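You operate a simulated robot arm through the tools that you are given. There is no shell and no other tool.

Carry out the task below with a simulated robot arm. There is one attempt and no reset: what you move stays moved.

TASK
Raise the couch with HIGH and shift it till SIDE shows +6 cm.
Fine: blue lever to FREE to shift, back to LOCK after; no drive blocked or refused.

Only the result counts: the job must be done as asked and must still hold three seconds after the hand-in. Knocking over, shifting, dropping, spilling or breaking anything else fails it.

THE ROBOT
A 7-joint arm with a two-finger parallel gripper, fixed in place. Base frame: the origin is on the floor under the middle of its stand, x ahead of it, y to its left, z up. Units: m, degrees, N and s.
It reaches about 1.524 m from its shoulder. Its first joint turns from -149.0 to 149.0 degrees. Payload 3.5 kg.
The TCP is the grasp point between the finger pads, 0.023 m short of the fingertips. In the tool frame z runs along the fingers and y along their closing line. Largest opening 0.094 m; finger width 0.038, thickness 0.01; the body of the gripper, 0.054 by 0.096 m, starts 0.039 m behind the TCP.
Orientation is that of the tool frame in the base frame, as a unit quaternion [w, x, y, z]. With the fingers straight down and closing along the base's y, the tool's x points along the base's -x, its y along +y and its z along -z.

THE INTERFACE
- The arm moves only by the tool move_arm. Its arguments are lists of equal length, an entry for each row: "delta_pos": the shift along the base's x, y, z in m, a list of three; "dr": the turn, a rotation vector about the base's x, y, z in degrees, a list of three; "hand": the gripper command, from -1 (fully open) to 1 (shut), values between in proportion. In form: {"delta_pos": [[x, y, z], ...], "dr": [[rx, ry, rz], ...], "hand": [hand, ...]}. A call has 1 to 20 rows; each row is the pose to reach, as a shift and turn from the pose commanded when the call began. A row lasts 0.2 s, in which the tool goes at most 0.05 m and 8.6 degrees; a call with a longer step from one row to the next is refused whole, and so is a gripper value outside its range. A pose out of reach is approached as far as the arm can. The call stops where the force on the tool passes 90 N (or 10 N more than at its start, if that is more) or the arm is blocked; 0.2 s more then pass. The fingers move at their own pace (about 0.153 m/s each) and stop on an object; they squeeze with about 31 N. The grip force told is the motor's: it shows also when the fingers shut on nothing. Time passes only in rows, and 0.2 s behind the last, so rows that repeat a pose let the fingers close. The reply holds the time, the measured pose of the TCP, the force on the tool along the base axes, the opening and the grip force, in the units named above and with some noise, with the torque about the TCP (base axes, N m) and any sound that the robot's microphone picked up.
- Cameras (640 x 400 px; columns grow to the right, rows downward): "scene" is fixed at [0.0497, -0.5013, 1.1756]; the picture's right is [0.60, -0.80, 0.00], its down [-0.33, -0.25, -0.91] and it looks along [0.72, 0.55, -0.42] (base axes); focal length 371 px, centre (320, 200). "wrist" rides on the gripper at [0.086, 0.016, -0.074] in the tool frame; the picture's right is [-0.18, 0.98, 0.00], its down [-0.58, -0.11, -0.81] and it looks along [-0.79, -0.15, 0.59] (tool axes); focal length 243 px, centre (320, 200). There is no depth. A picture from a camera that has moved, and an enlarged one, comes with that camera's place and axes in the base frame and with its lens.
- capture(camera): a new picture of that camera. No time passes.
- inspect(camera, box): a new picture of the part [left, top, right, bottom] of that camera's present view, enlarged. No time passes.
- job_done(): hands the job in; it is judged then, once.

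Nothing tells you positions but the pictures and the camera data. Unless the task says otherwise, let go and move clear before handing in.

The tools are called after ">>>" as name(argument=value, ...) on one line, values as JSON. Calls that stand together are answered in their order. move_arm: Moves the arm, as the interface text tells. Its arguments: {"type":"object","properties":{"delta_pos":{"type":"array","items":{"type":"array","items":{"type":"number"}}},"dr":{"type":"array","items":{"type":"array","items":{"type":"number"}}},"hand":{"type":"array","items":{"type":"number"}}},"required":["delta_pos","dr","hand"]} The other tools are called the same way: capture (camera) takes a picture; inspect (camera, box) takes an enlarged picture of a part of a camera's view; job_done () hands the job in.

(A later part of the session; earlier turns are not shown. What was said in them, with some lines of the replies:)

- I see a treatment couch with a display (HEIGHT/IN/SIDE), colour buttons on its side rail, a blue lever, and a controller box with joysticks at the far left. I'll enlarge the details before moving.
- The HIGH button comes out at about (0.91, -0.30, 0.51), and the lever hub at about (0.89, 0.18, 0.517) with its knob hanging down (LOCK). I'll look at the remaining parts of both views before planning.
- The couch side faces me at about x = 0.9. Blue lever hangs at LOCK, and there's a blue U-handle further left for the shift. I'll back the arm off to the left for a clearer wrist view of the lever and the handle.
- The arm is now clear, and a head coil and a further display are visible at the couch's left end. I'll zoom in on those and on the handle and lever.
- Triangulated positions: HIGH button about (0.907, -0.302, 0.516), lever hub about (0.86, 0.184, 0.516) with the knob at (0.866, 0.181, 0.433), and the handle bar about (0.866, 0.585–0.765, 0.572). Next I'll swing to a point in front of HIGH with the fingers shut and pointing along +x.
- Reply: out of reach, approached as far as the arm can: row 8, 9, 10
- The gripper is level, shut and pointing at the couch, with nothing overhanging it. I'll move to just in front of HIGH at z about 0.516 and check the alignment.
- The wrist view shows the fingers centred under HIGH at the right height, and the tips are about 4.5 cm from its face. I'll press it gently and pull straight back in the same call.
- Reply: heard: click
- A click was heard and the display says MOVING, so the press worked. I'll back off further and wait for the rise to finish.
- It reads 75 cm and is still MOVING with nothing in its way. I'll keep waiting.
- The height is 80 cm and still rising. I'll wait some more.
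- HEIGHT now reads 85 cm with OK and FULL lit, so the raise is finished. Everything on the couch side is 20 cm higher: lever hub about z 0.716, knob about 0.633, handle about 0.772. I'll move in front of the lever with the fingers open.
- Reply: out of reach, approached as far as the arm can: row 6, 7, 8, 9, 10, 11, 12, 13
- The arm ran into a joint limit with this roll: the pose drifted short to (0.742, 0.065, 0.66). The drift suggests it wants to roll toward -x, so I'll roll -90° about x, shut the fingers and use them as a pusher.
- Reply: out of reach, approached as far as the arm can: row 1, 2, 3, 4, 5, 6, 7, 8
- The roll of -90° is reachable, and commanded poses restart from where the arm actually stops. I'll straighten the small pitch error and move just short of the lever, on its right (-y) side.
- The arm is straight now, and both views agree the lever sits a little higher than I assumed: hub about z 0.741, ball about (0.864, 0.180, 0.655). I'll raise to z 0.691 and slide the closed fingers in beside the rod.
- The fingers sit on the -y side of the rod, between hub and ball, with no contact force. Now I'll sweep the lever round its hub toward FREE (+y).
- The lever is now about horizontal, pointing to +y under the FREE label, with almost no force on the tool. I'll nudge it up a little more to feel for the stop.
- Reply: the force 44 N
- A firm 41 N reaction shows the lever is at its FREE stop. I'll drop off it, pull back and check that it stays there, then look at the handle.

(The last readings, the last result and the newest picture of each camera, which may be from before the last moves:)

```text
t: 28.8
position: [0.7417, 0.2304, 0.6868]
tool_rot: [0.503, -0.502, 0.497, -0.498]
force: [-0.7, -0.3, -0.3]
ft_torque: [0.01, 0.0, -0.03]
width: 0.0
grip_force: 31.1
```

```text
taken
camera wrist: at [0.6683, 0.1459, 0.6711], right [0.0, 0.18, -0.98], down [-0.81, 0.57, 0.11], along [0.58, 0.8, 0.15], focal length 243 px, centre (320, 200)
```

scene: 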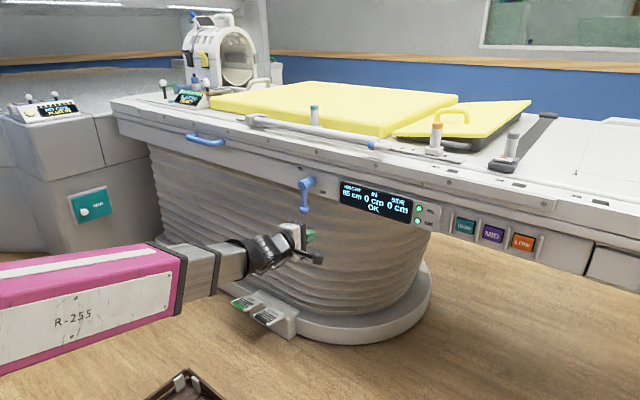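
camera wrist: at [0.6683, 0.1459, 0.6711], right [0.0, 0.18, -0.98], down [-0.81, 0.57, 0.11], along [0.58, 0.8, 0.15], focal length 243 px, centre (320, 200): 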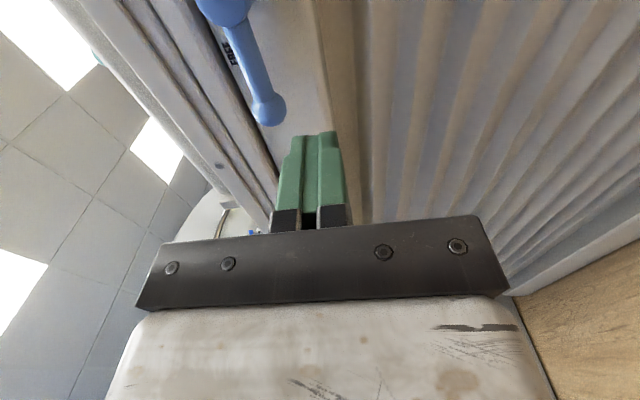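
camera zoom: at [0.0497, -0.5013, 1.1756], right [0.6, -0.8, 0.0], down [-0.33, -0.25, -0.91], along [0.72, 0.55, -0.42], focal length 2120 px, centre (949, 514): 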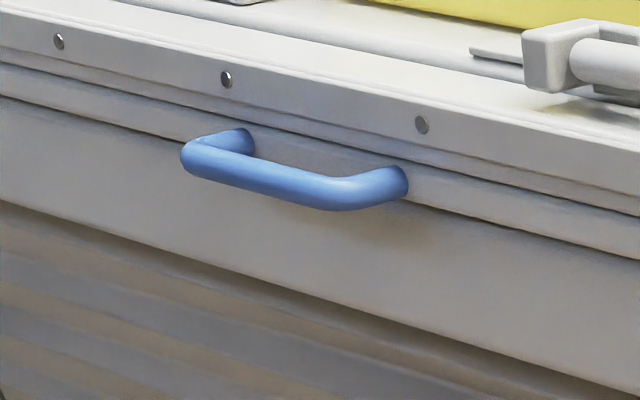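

The lever stays at FREE. The handle's front bar is at about x 0.866, y 0.60–0.77, z 0.795. I'll go in front of its middle with the fingers open above and below it.

>>> move_arm(delta_pos=[[0, 0.04, 0.01], [0, 0.08, 0.02], [0, 0.12, 0.03], [0, 0.16, 0.04], [0, 0.2, 0.05], [0, 0.24, 0.06], [0, 0.28, 0.07], [0, 0.32, 0.08], [0, 0.36, 0.09], [0, 0.4, 0.1], [0, 0.44, 0.1065], [0, 0.44, 0.1065]], dr=[[0, 0, 0], [0, 0, 0], [0, 0, 0], [0, 0, 0], [0, 0, 0], [0, 0, 0], [0, 0, 0], [0, 0, 0], [0, 0, 0], [0, 0, 0], [0, 0, 0], [0, 0, 0]], hand=[-0.3, -0.3, -0.3, -0.3, -0.3, -0.3, -0.3, -0.3, -0.3, -0.3, -0.3, -0.3])

>>> capture(camera="wrist")

>>> capture(camera="scene")

```text
t: 31.4
position: [0.7442, 0.6709, 0.7951]
tool_rot: [0.503, -0.502, 0.495, -0.499]
force: [-0.3, 0.4, 0.8]
ft_torque: [0.0, 0.03, -0.02]
width: 0.061
grip_force: 0.1
```

```text
taken
camera wrist: at [0.669, 0.5858, 0.7788], right [0.0, 0.18, -0.98], down [-0.81, 0.57, 0.11], along [0.58, 0.8, 0.15], focal length 243 px, centre (320, 200)
```

wrist: 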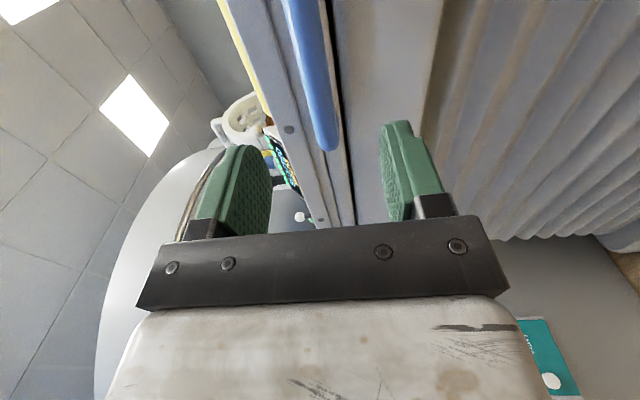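

```text
taken
```

scene: 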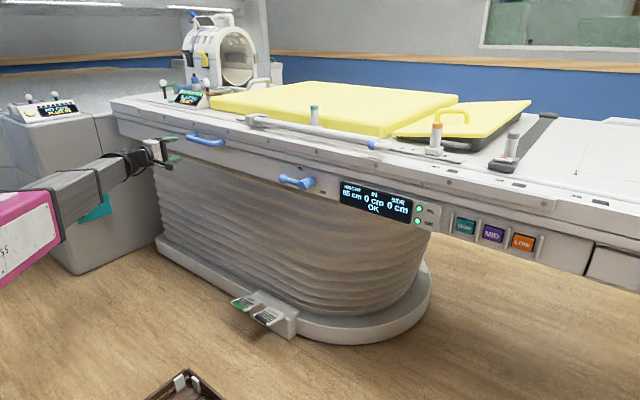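

The pose is reached exactly, and the bar lies between the two open fingers. I'll narrow the opening a bit, slide in over the bar and grip it.

>>> move_arm(delta_pos=[[0.03, 0, 0.003], [0.06, 0, 0.003], [0.085, 0, 0.003], [0.105, 0, 0.003], [0.117, 0, 0.003], [0.117, 0, 0.003]], dr=[[0, 0, 0], [0, 0, 0], [0, 0, 0], [0, 0, 0], [0, 0, 0], [0, 0, 0]], hand=[0.0, 0.0, 0.0, 0.0, 0.0, 0.0])

>>> capture(camera="wrist")

>>> inspect(camera="scene", box=[130, 100, 270, 190])

```text
t: 32.8
position: [0.8603, 0.6701, 0.7976]
tool_rot: [-0.502, 0.502, -0.497, 0.498]
force: [0.6, 0.2, 0.7]
ft_torque: [0.0, 0.03, -0.02]
width: 0.047
grip_force: 0.1
```

```text
taken
camera wrist: at [0.7868, 0.5865, 0.7806], right [0.0, 0.18, -0.98], down [-0.81, 0.57, 0.11], along [0.58, 0.8, 0.15], focal length 243 px, centre (320, 200)
```

wrist: 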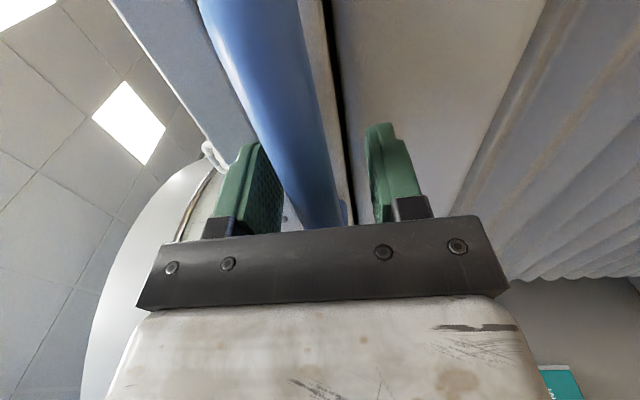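

```text
4.44 times, centred on (200, 145) of scene
camera zoom: at [0.0497, -0.5013, 1.1756], right [0.6, -0.8, 0.0], down [-0.33, -0.25, -0.91], along [0.72, 0.55, -0.42], focal length 1649 px, centre (853, 444)
```

zoom: 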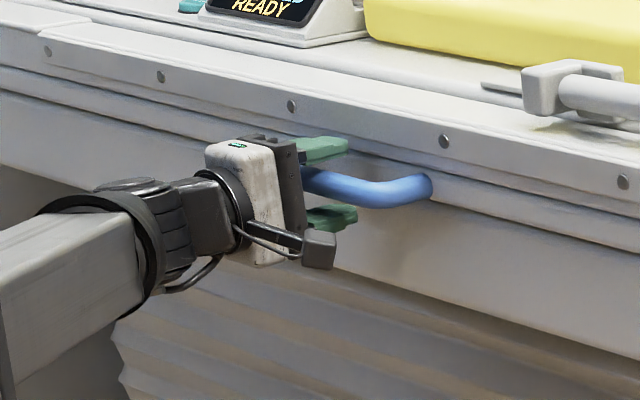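

The bar is between the fingers, a few mm above their centre. I'll raise 5 mm and close on it.

>>> move_arm(delta_pos=[[0, 0, 0.005], [0, 0, 0.005], [0, 0, 0.005], [0, 0, 0.005], [0, 0, 0.005]], dr=[[0, 0, 0], [0, 0, 0], [0, 0, 0], [0, 0, 0], [0, 0, 0]], hand=[0.0, 0.3, 1, 1, 1])

>>> capture(camera="wrist")

>>> inspect(camera="scene", box=[330, 160, 450, 240])

```text
t: 34.0
position: [0.8595, 0.6709, 0.8007]
tool_rot: [-0.502, 0.504, -0.497, 0.497]
force: [-4.0, -6.3, -26.5]
ft_torque: [0.14, -0.08, 0.4]
width: 0.0215
grip_force: 45.1
```

```text
taken
camera wrist: at [0.7864, 0.5866, 0.784], right [0.0, 0.18, -0.98], down [-0.81, 0.57, 0.11], along [0.58, 0.8, 0.15], focal length 243 px, centre (320, 200)
```

wrist: 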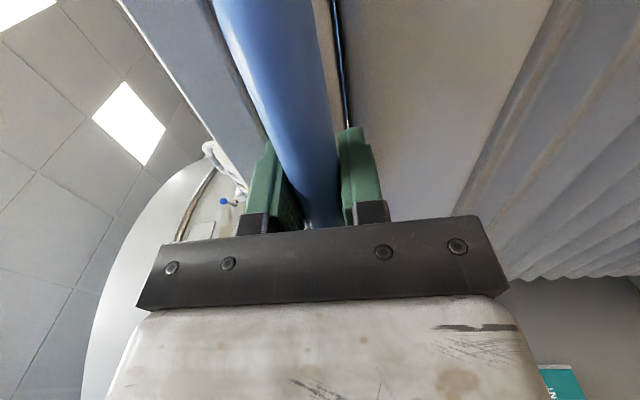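

```text
5.00 times, centred on (390, 200) of scene
camera zoom: at [0.0497, -0.5013, 1.1756], right [0.6, -0.8, 0.0], down [-0.33, -0.25, -0.91], along [0.72, 0.55, -0.42], focal length 1855 px, centre (-30, 200)
```

zoom: 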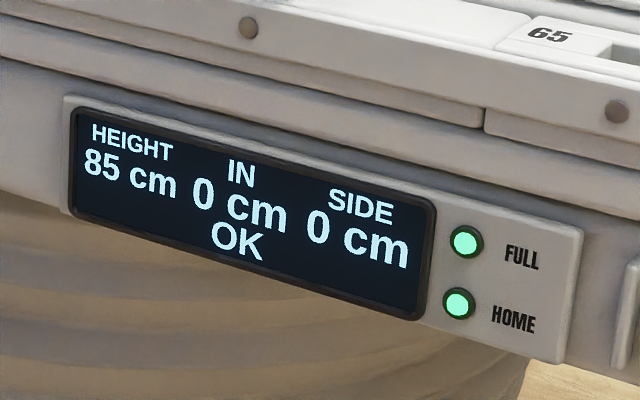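

The bar is gripped (opening 21.5 mm) with the lever at FREE. I'll ease the vertical load and try a small pull toward me to learn which way SIDE counts.

>>> move_arm(delta_pos=[[0, 0, -0.003], [-0.004, 0, -0.004], [-0.008, 0, -0.004], [-0.012, 0, -0.004], [-0.016, 0, -0.004], [-0.02, 0, -0.004], [-0.02, 0, -0.004]], dr=[[0, 0, 0], [0, 0, 0], [0, 0, 0], [0, 0, 0], [0, 0, 0], [0, 0, 0], [0, 0, 0]], hand=[1, 1, 1, 1, 1, 1, 1])

>>> inspect(camera="scene", box=[330, 160, 450, 240])

>>> capture(camera="wrist")

```text
t: 35.6
position: [0.8369, 0.6727, 0.8]
tool_rot: [0.503, -0.503, 0.495, -0.498]
force: [-5.1, 9.6, 29.3]
ft_torque: [0.35, 0.11, -1.21]
width: 0.0218
grip_force: 44.9
```

```text
5.00 times, centred on (390, 200) of scene
camera zoom: at [0.0497, -0.5013, 1.1756], right [0.6, -0.8, 0.0], down [-0.33, -0.25, -0.91], along [0.72, 0.55, -0.42], focal length 1855 px, centre (-30, 200)
```

zoom: 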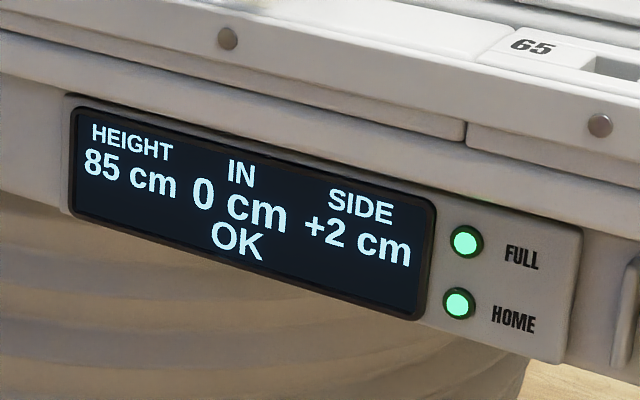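

```text
taken
camera wrist: at [0.7643, 0.5865, 0.7836], right [0.0, 0.18, -0.98], down [-0.81, 0.57, 0.11], along [0.58, 0.8, 0.15], focal length 243 px, centre (320, 200)
```

wrist: 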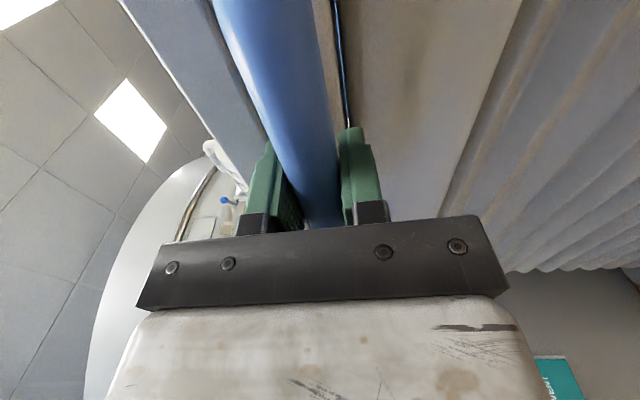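

Pulling toward me counts positive: SIDE shows +2 cm. I'll go on pulling another 4 cm in small steps, easing the vertical load by 2 mm.

>>> move_arm(delta_pos=[[-0.003, 0, 0.002], [-0.007, 0, 0.002], [-0.011, 0, 0.002], [-0.015, 0, 0.002], [-0.019, 0, 0.002], [-0.023, 0, 0.002], [-0.027, 0, 0.002], [-0.031, 0, 0.002], [-0.035, 0, 0.002], [-0.038, 0, 0.002], [-0.04, 0, 0.002], [-0.04, 0, 0.002]], dr=[[0, 0, 0], [0, 0, 0], [0, 0, 0], [0, 0, 0], [0, 0, 0], [0, 0, 0], [0, 0, 0], [0, 0, 0], [0, 0, 0], [0, 0, 0], [0, 0, 0], [0, 0, 0]], hand=[1, 1, 1, 1, 1, 1, 1, 1, 1, 1, 1, 1])

>>> inspect(camera="scene", box=[330, 160, 450, 240])

>>> capture(camera="scene")

>>> capture(camera="wrist")

```text
t: 38.2
position: [0.8008, 0.6709, 0.7996]
tool_rot: [-0.503, 0.503, -0.497, 0.498]
force: [3.2, 13.8, -3.3]
ft_torque: [0.27, 0.03, 0.26]
width: 0.0216
grip_force: 45.5
```

```text
5.00 times, centred on (390, 200) of scene
camera zoom: at [0.0497, -0.5013, 1.1756], right [0.6, -0.8, 0.0], down [-0.33, -0.25, -0.91], along [0.72, 0.55, -0.42], focal length 1855 px, centre (-30, 200)
```

zoom: 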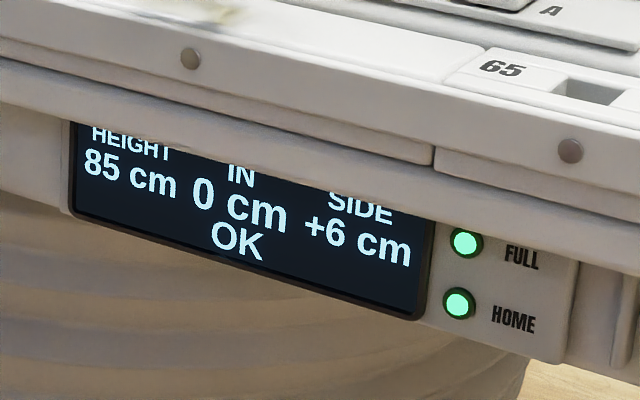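

```text
taken
```

scene: 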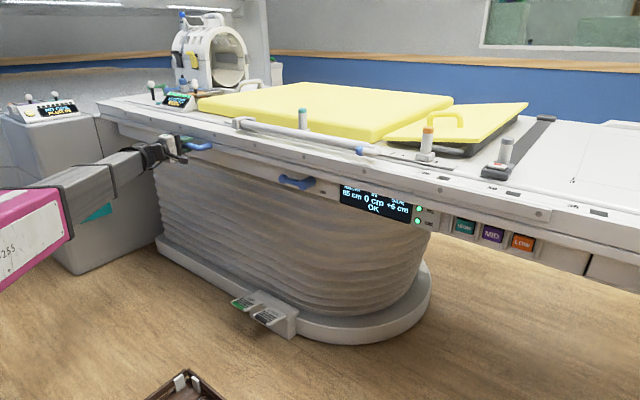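

```text
taken
camera wrist: at [0.7263, 0.5865, 0.7838], right [0.0, 0.18, -0.98], down [-0.81, 0.57, 0.11], along [0.58, 0.8, 0.15], focal length 243 px, centre (320, 200)
```

wrist: 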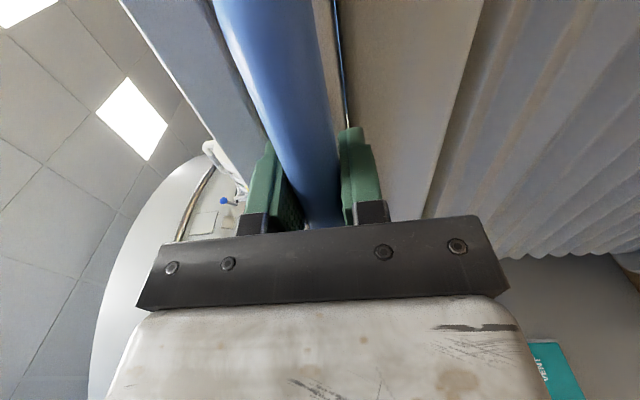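

SIDE now shows +6 cm with hardly any x force left. Only the couch top moved; the display, lever and buttons stayed put, so the top now overhangs the lever. I'll open, pull straight back, and check that the reading holds.

>>> move_arm(delta_pos=[[0, 0, 0], [0, 0, 0], [-0.02, 0, 0], [-0.05, 0, 0], [-0.08, 0, 0]], dr=[[0, 0, 0], [0, 0, 0], [0, 0, 0], [0, 0, 0], [0, 0, 0]], hand=[0.0, 0.0, 0.0, 0.0, 0.0])

>>> inspect(camera="scene", box=[330, 160, 450, 240])

>>> inspect(camera="scene", box=[240, 130, 400, 240])

>>> capture(camera="wrist")

```text
t: 39.4
position: [0.7196, 0.6712, 0.8]
tool_rot: [0.503, -0.503, 0.497, -0.497]
force: [-0.4, 0.5, -0.5]
ft_torque: [-0.02, -0.02, 0.03]
width: 0.0469
grip_force: 0.0
```

```text
5.00 times, centred on (390, 200) of scene
camera zoom: at [0.0497, -0.5013, 1.1756], right [0.6, -0.8, 0.0], down [-0.33, -0.25, -0.91], along [0.72, 0.55, -0.42], focal length 1855 px, centre (-30, 200)
```

zoom: 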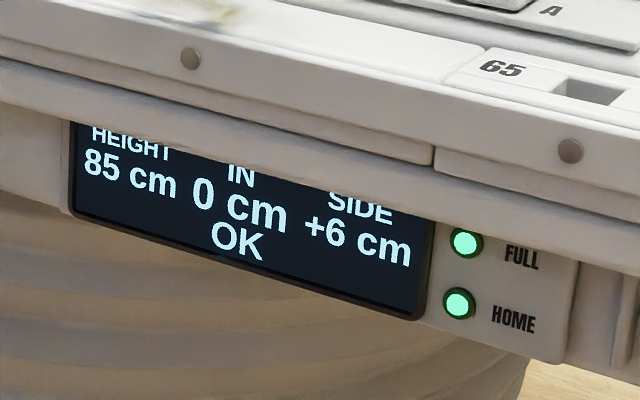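

```text
3.64 times, centred on (320, 185) of scene
camera zoom: at [0.0497, -0.5013, 1.1756], right [0.6, -0.8, 0.0], down [-0.33, -0.25, -0.91], along [0.72, 0.55, -0.42], focal length 1349 px, centre (320, 254)
```

zoom: 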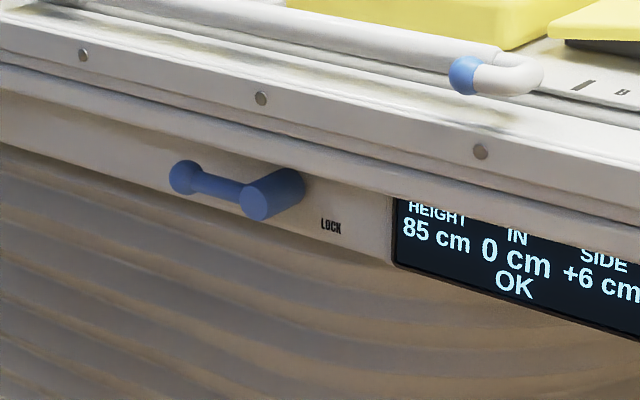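

```text
taken
camera wrist: at [0.6454, 0.587, 0.784], right [0.0, 0.18, -0.98], down [-0.81, 0.57, 0.11], along [0.58, 0.8, 0.15], focal length 243 px, centre (320, 200)
```

wrist: 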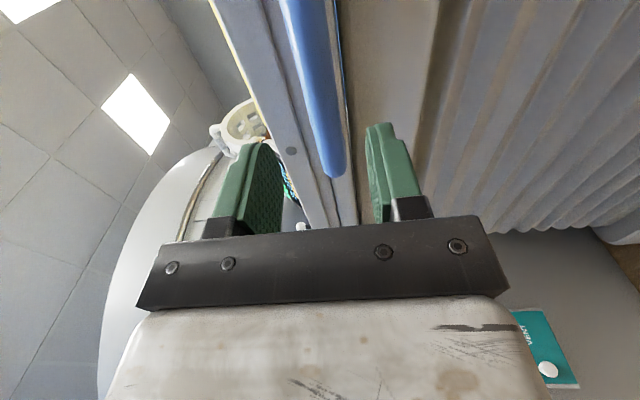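

The +6 cm holds after letting go, and the top's lower edge (z about 0.785) seems to leave room above the lever rod (top at about 0.749). I'll go back in front of the lever with the fingers closed and measure that gap.

>>> move_arm(delta_pos=[[-0.01, -0.04, -0.003], [-0.01, -0.08, -0.006], [-0.01, -0.12, -0.01], [-0.01, -0.16, -0.014], [-0.01, -0.2, -0.018], [-0.01, -0.24, -0.022], [-0.01, -0.28, -0.026], [-0.01, -0.32, -0.03], [-0.01, -0.36, -0.033], [-0.01, -0.4, -0.035], [-0.01, -0.442, -0.035], [-0.01, -0.442, -0.035]], dr=[[0, 0, 0], [0, 0, 0], [0, 0, 0], [0, 0, 0], [0, 0, 0], [0, 0, 0], [0, 0, 0], [0, 0, 0], [0, 0, 0], [0, 0, 0], [0, 0, 0], [0, 0, 0]], hand=[1, 1, 1, 1, 1, 1, 1, 1, 1, 1, 1, 1])

>>> capture(camera="wrist")

>>> inspect(camera="wrist", box=[200, 0, 400, 125])

>>> inspect(camera="scene", box=[240, 130, 400, 240])

```text
t: 42.0
position: [0.7104, 0.2294, 0.7648]
tool_rot: [-0.503, 0.503, -0.496, 0.497]
force: [0.6, -0.8, -0.1]
ft_torque: [-0.04, 0.01, -0.03]
width: 0.0
grip_force: 30.4
```

```text
taken
camera wrist: at [0.6363, 0.1452, 0.7486], right [0.0, 0.18, -0.98], down [-0.81, 0.57, 0.11], along [0.58, 0.8, 0.15], focal length 243 px, centre (320, 200)
```

wrist: 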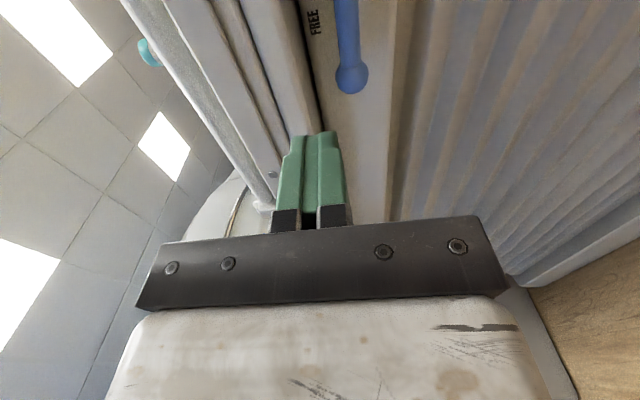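

```text
3.20 times, centred on (300, 62) of wrist
camera zoom: at [0.6363, 0.1452, 0.7486], right [0.0, 0.18, -0.98], down [-0.81, 0.57, 0.11], along [0.58, 0.8, 0.15], focal length 776 px, centre (384, 640)
```

zoom: 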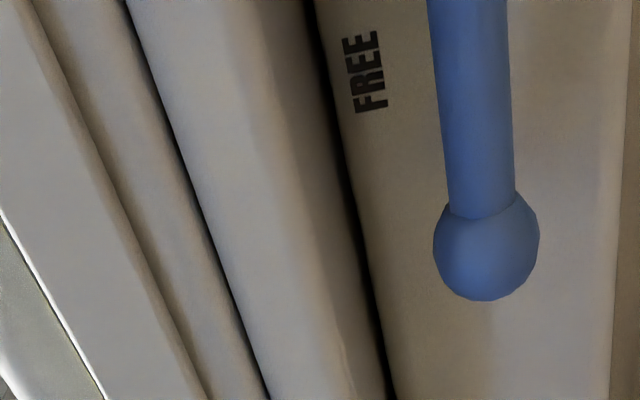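

```text
3.64 times, centred on (320, 185) of scene
camera zoom: at [0.0497, -0.5013, 1.1756], right [0.6, -0.8, 0.0], down [-0.33, -0.25, -0.91], along [0.72, 0.55, -0.42], focal length 1349 px, centre (320, 254)
```

zoom: 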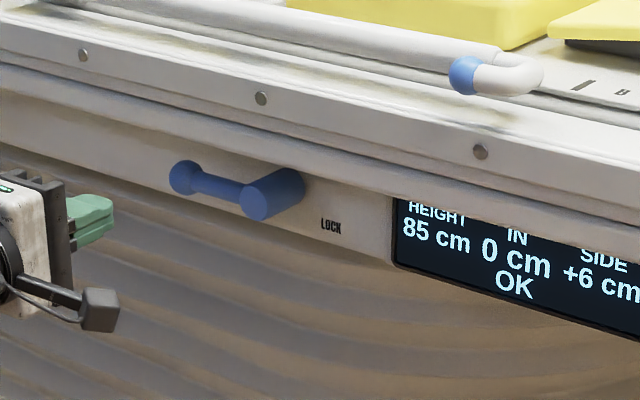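

Measured: rod top about z 0.750 and underside of the couch top about z 0.780. I'll use only the upper finger, with the gripper fully open and the lower finger well below, as a thin 1 cm pusher through that gap. First I'll drop to z 0.713 and open.

>>> move_arm(delta_pos=[[0, 0, -0.025], [0, 0, -0.052], [0, 0, -0.052], [0, 0, -0.052]], dr=[[0, 0, 0], [0, 0, 0], [0, 0, 0], [0, 0, 0]], hand=[-1, -1, -1, -1])

>>> move_arm(delta_pos=[[0.04, 0, 0], [0.07, 0, 0], [0.09, 0, 0], [0.09, 0, 0]], dr=[[0, 0, 0], [0, 0, 0], [0, 0, 0], [0, 0, 0]], hand=[-1, -1, -1, -1])

>>> capture(camera="wrist")

>>> inspect(camera="scene", box=[250, 140, 370, 220])

```text
t: 43.0
position: [0.7104, 0.2298, 0.7114]
tool_rot: [-0.503, 0.503, -0.496, 0.498]
force: [-1.3, -0.5, 0.2]
ft_torque: [0.03, -0.04, -0.01]
width: 0.0938
grip_force: 0.0
```

```text
t: 44.0
position: [0.8013, 0.2292, 0.7136]
tool_rot: [-0.501, 0.503, -0.498, 0.498]
force: [0.9, 0.4, -0.3]
ft_torque: [-0.01, 0.01, -0.02]
width: 0.0942
grip_force: 0.0
```

```text
taken
camera wrist: at [0.7273, 0.1443, 0.6976], right [0.0, 0.18, -0.98], down [-0.81, 0.57, 0.11], along [0.58, 0.8, 0.15], focal length 243 px, centre (320, 200)
```

wrist: 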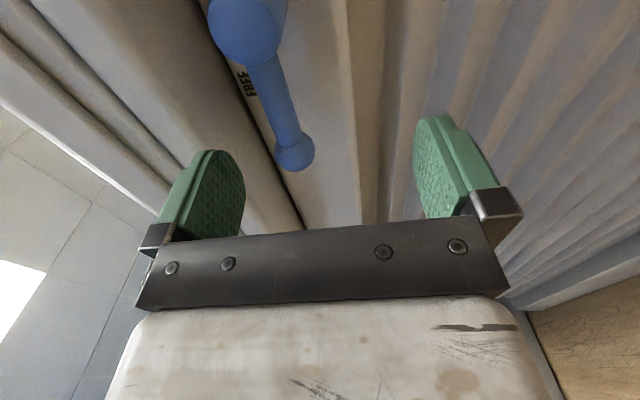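

```text
5.00 times, centred on (310, 180) of scene
camera zoom: at [0.0497, -0.5013, 1.1756], right [0.6, -0.8, 0.0], down [-0.33, -0.25, -0.91], along [0.72, 0.55, -0.42], focal length 1855 px, centre (370, 300)
```

zoom: 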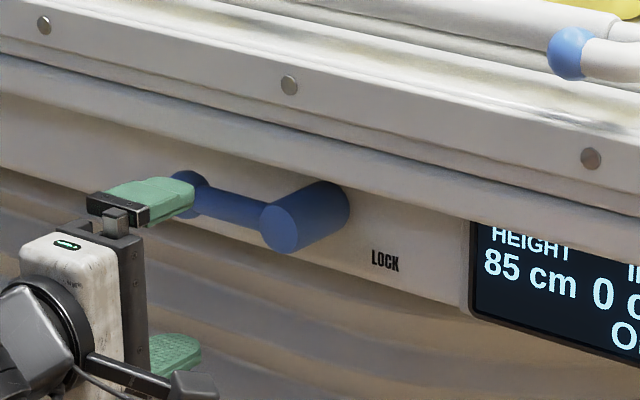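

The upper finger lines up above the rod. I'll check the gap under the couch top once more before sliding in.

>>> inspect(camera="wrist", box=[160, 40, 340, 240])

>>> inspect(camera="scene", box=[265, 165, 325, 205])

```text
2.00 times, centred on (250, 140) of wrist
camera zoom: at [0.7273, 0.1443, 0.6976], right [0.0, 0.18, -0.98], down [-0.81, 0.57, 0.11], along [0.58, 0.8, 0.15], focal length 485 px, centre (460, 320)
```

zoom: 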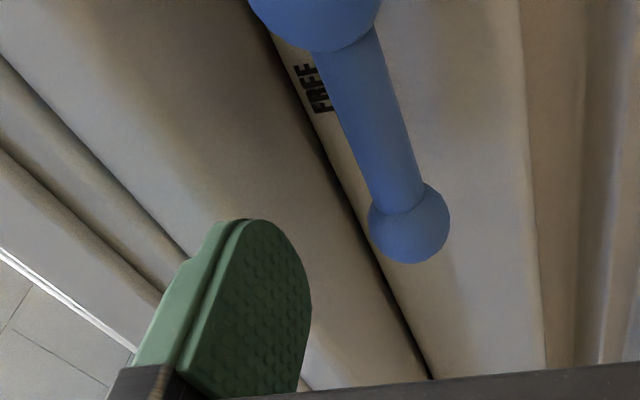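

```text
10.00 times, centred on (295, 185) of scene
camera zoom: at [0.0497, -0.5013, 1.1756], right [0.6, -0.8, 0.0], down [-0.33, -0.25, -0.91], along [0.72, 0.55, -0.42], focal length 3710 px, centre (570, 350)
```

zoom: 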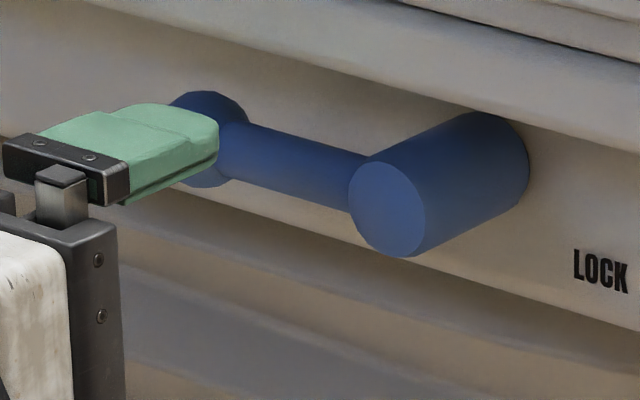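

The gap looks sufficient: finger at z 0.757–0.767, between rod top at 0.750 and the underside at about 0.777. I'll lower 3 mm and slide in gently.

>>> move_arm(delta_pos=[[0, 0, -0.003], [0.015, 0, -0.003], [0.03, 0, -0.003], [0.045, 0, -0.003], [0.06, 0, -0.003], [0.06, 0, -0.003]], dr=[[0, 0, 0], [0, 0, 0], [0, 0, 0], [0, 0, 0], [0, 0, 0], [0, 0, 0]], hand=[-1, -1, -1, -1, -1, -1])

>>> capture(camera="wrist")

>>> inspect(camera="scene", box=[250, 140, 430, 250])

```text
t: 45.4
position: [0.8588, 0.2296, 0.7096]
tool_rot: [0.503, -0.503, 0.497, -0.498]
force: [-0.6, -0.5, 0.4]
ft_torque: [-0.02, 0.01, -0.04]
width: 0.0939
grip_force: 0.0
```

```text
taken
camera wrist: at [0.7864, 0.1444, 0.6944], right [0.0, 0.18, -0.98], down [-0.81, 0.57, 0.11], along [0.58, 0.8, 0.15], focal length 243 px, centre (320, 200)
```

wrist: 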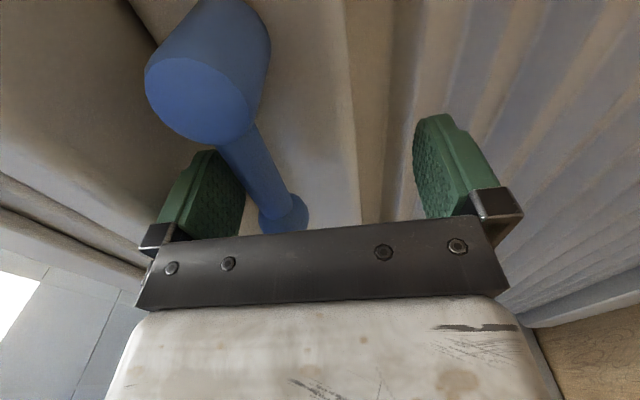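

```text
3.56 times, centred on (340, 195) of scene
camera zoom: at [0.0497, -0.5013, 1.1756], right [0.6, -0.8, 0.0], down [-0.33, -0.25, -0.91], along [0.72, 0.55, -0.42], focal length 1319 px, centre (249, 218)
```

zoom: 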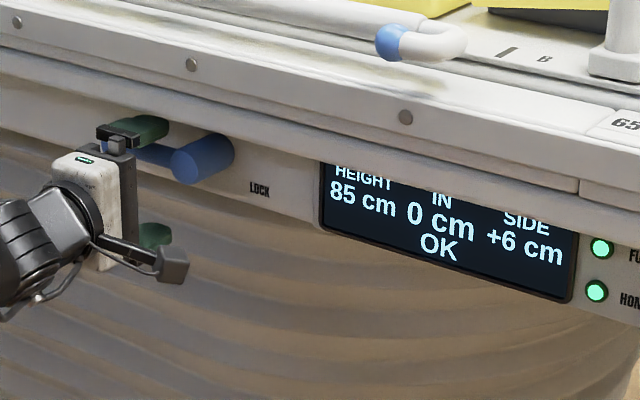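

The finger is in above the rod with zero contact force, and SIDE still reads +6 cm. Now I'll sweep the lever down toward LOCK.

>>> move_arm(delta_pos=[[0, 0, -0.007], [0, 0.002, -0.0122], [0, 0.004, -0.0181], [0, 0.005, -0.0248], [0, 0.005, -0.0322], [0, 0.004, -0.04], [0, 0.001, -0.0481], [0, -0.0036, -0.056], [0, -0.0101, -0.0631]], dr=[[0, 0, 0], [0, 0, 0], [0, 0, 0], [0, 0, 0], [0, 0, 0], [0, 0, 0], [0, 0, 0], [0, 0, 0], [0, 0, 0]], hand=[-1, -1, -1, -1, -1, -1, -1, -1, -1])

>>> capture(camera="wrist")

>>> inspect(camera="scene", box=[250, 140, 430, 250])

```text
t: 47.4
position: [0.8597, 0.2191, 0.6472]
tool_rot: [-0.502, 0.503, -0.498, 0.498]
force: [0.4, 0.0, -0.2]
ft_torque: [-0.01, -0.01, -0.01]
width: 0.0937
grip_force: 0.1
```

```text
taken
camera wrist: at [0.7866, 0.1345, 0.6312], right [0.0, 0.18, -0.98], down [-0.81, 0.57, 0.11], along [0.58, 0.8, 0.15], focal length 243 px, centre (320, 200)
```

wrist: 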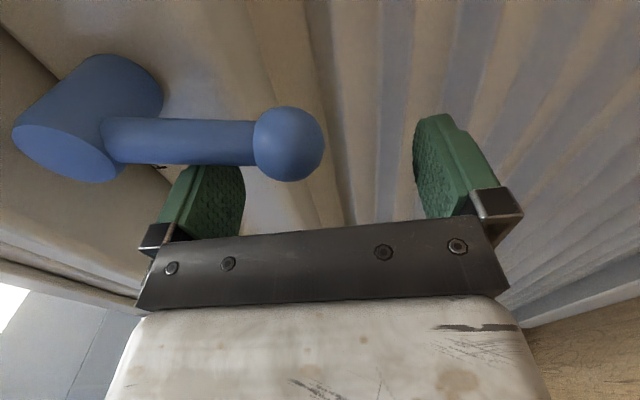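

```text
3.56 times, centred on (340, 195) of scene
camera zoom: at [0.0497, -0.5013, 1.1756], right [0.6, -0.8, 0.0], down [-0.33, -0.25, -0.91], along [0.72, 0.55, -0.42], focal length 1319 px, centre (249, 218)
```

zoom: 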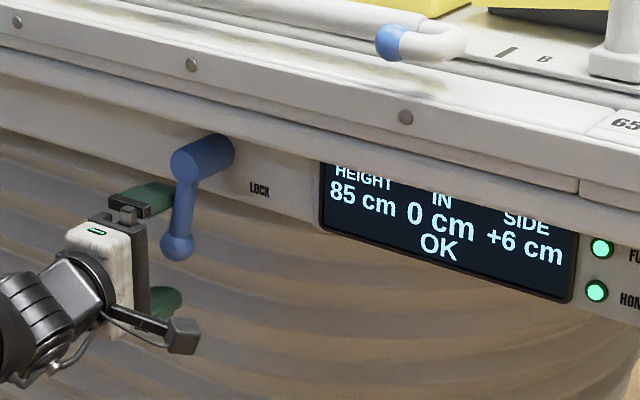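

The lever is nearly vertical now. I'll finish the last few degrees to the LOCK stop and feel for it.

>>> move_arm(delta_pos=[[0, -0.0045, -0.003], [0, -0.0084, -0.0058], [0, -0.011, -0.006], [0, -0.013, -0.006]], dr=[[0, 0, 0], [0, 0, 0], [0, 0, 0], [0, 0, 0]], hand=[-1, -1, -1, -1])

>>> inspect(camera="scene", box=[250, 140, 430, 250])

>>> capture(camera="wrist")

```text
t: 48.4
position: [0.8614, 0.2085, 0.6413]
tool_rot: [-0.503, 0.505, -0.495, 0.498]
force: [1.6, 20.3, 3.4]
ft_torque: [-1.05, 0.07, 0.11]
width: 0.0941
grip_force: 0.1
```

```text
3.56 times, centred on (340, 195) of scene
camera zoom: at [0.0497, -0.5013, 1.1756], right [0.6, -0.8, 0.0], down [-0.33, -0.25, -0.91], along [0.72, 0.55, -0.42], focal length 1319 px, centre (249, 218)
```

zoom: 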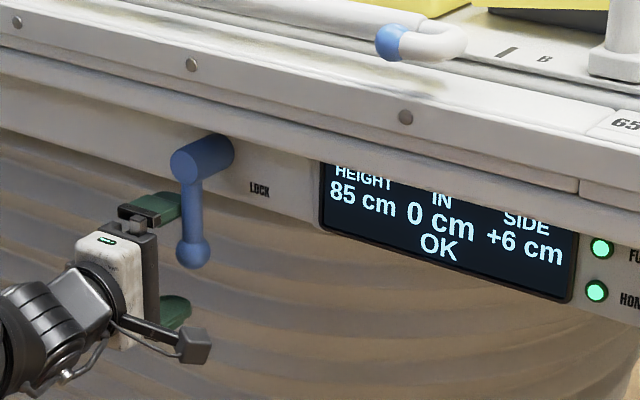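

```text
taken
camera wrist: at [0.787, 0.1232, 0.6256], right [0.0, 0.18, -0.98], down [-0.81, 0.57, 0.11], along [0.58, 0.8, 0.14], focal length 243 px, centre (320, 200)
```

wrist: 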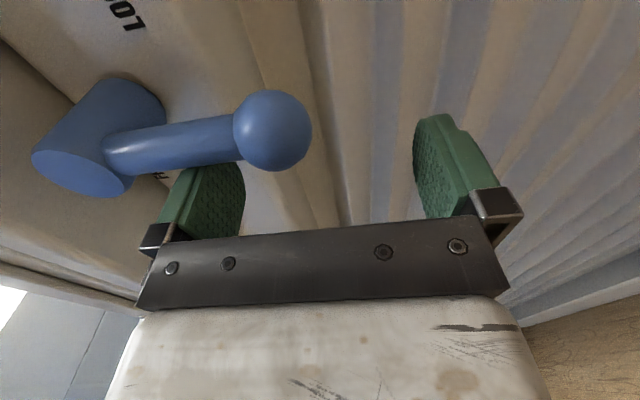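

The lever hangs at its original LOCK position with a 20 N stop reaction. I'll press slightly more to seat it, then back off to +y and withdraw.

>>> move_arm(delta_pos=[[0, -0.003, 0], [0, -0.003, 0], [0, 0.015, 0], [0, 0.03, 0], [-0.04, 0.03, 0], [-0.08, 0.03, 0], [-0.12, 0.03, 0], [-0.16, 0.03, 0]], dr=[[0, 0, 0], [0, 0, 0], [0, 0, 0], [0, 0, 0], [0, 0, 0], [0, 0, 0], [0, 0, 0], [0, 0, 0]], hand=[-1, -1, -1, -1, -1, -1, -1, -1])

>>> capture(camera="scene")

>>> inspect(camera="scene", box=[250, 140, 430, 250])

>>> capture(camera="wrist")

```text
t: 50.2
position: [0.6994, 0.2351, 0.6409]
tool_rot: [0.503, -0.502, 0.497, -0.498]
force: [1.0, 0.0, 0.8]
ft_torque: [0.02, 0.0, -0.02]
width: 0.0937
grip_force: 0.2
```

```text
taken
```

scene: 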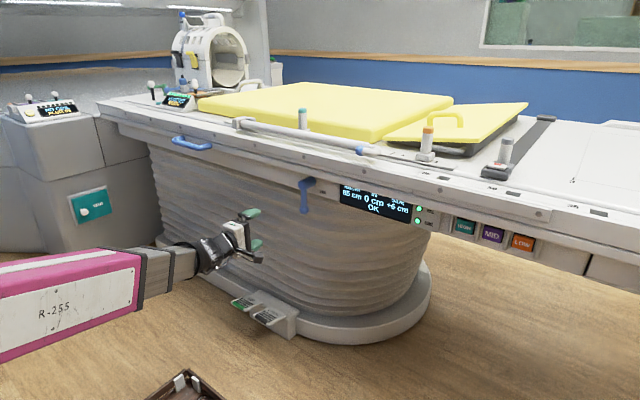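

```text
3.56 times, centred on (340, 195) of scene
camera zoom: at [0.0497, -0.5013, 1.1756], right [0.6, -0.8, 0.0], down [-0.33, -0.25, -0.91], along [0.72, 0.55, -0.42], focal length 1319 px, centre (249, 218)
```

zoom: 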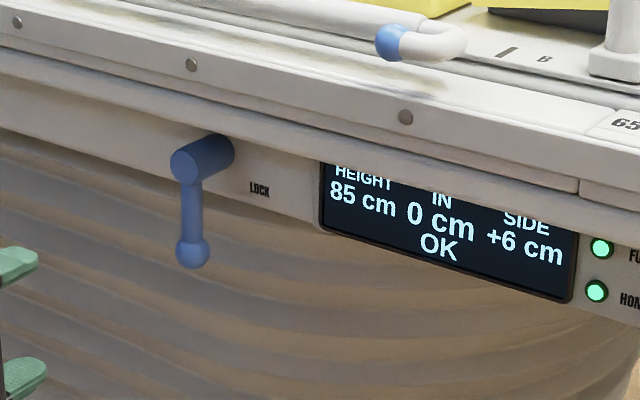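

```text
taken
camera wrist: at [0.6255, 0.1505, 0.6242], right [0.0, 0.18, -0.98], down [-0.81, 0.57, 0.11], along [0.58, 0.8, 0.15], focal length 243 px, centre (320, 200)
```

wrist: 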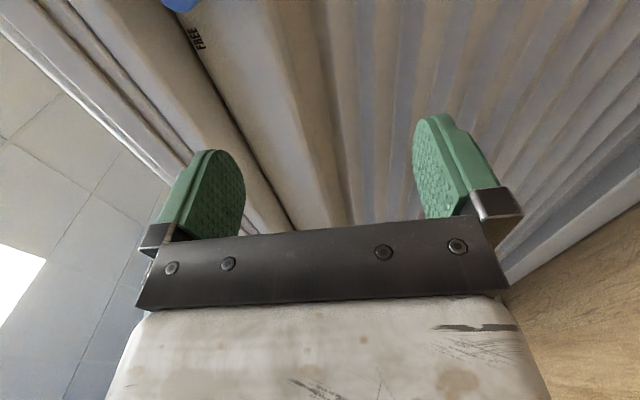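

The arm is clear: lever hanging at LOCK, display reading 85 cm, SIDE +6 cm, OK. I'll wait a moment to confirm it all holds before handing in.

>>> move_arm(delta_pos=[[-0.03, 0, 0], [-0.06, 0, 0], [-0.06, 0, 0], [-0.06, 0, 0], [-0.06, 0, 0], [-0.06, 0, 0], [-0.06, 0, 0], [-0.06, 0, 0], [-0.06, 0, 0], [-0.06, 0, 0]], dr=[[0, 0, 0], [0, 0, 0], [0, 0, 0], [0, 0, 0], [0, 0, 0], [0, 0, 0], [0, 0, 0], [0, 0, 0], [0, 0, 0], [0, 0, 0]], hand=[-1, -1, -1, -1, -1, -1, -1, -1, -1, -1])

>>> inspect(camera="scene", box=[250, 140, 430, 250])

>>> inspect(camera="scene", box=[90, 0, 310, 170])

```text
t: 52.4
position: [0.6383, 0.2356, 0.6403]
tool_rot: [0.503, -0.502, 0.496, -0.499]
force: [-0.3, 0.8, -0.2]
ft_torque: [0.02, -0.02, -0.01]
width: 0.0942
grip_force: 0.1
```

```text
3.56 times, centred on (340, 195) of scene
camera zoom: at [0.0497, -0.5013, 1.1756], right [0.6, -0.8, 0.0], down [-0.33, -0.25, -0.91], along [0.72, 0.55, -0.42], focal length 1319 px, centre (249, 218)
```

zoom: 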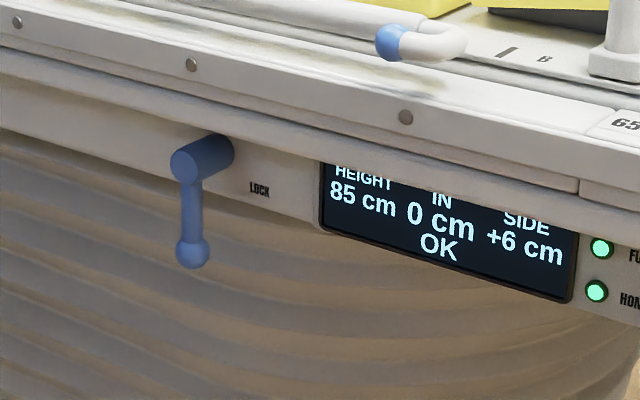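

```text
2.35 times, centred on (200, 85) of scene
camera zoom: at [0.0497, -0.5013, 1.1756], right [0.6, -0.8, 0.0], down [-0.33, -0.25, -0.91], along [0.72, 0.55, -0.42], focal length 873 px, centre (602, 471)
```

zoom: 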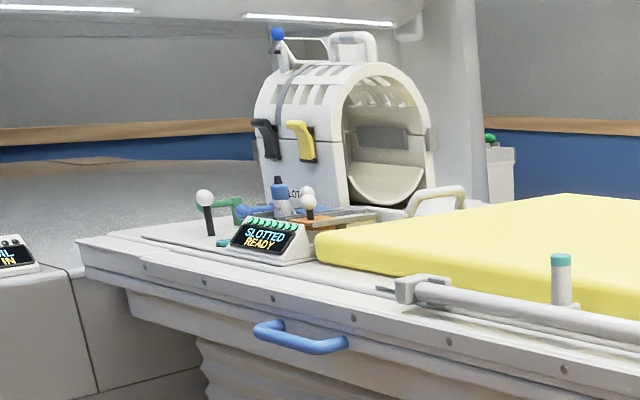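

The readings have held for over two seconds: HEIGHT 85 cm, SIDE +6 cm, OK, lever at LOCK. The items on the couch are in place and the arm is clear, so I'm handing in.

>>> job_done()

```text
The job is handed in.
```

The couch is raised with HIGH to 85 cm and shifted so that SIDE shows +6 cm. The blue lever is back at LOCK, the display reads OK, and I handed the job in with the arm clear.

- **Raise:** one press of HIGH took the couch from 65 to 85 cm without stopping, and I saw no blocked or refused message.
- **Shift:** I moved the lever to FREE and pulled the couch top toward the robot by the blue handle. It stayed at +6 cm after I let go.
- **Lock:** I swept the lever back to its original hanging position and felt it reach the stop.

Before hand-in, the readings had held for over two seconds after I moved away. In the pictures, nothing on the couch looked out of place. The hand-in reply only confirmed that it was received, so I don't know the verdict.
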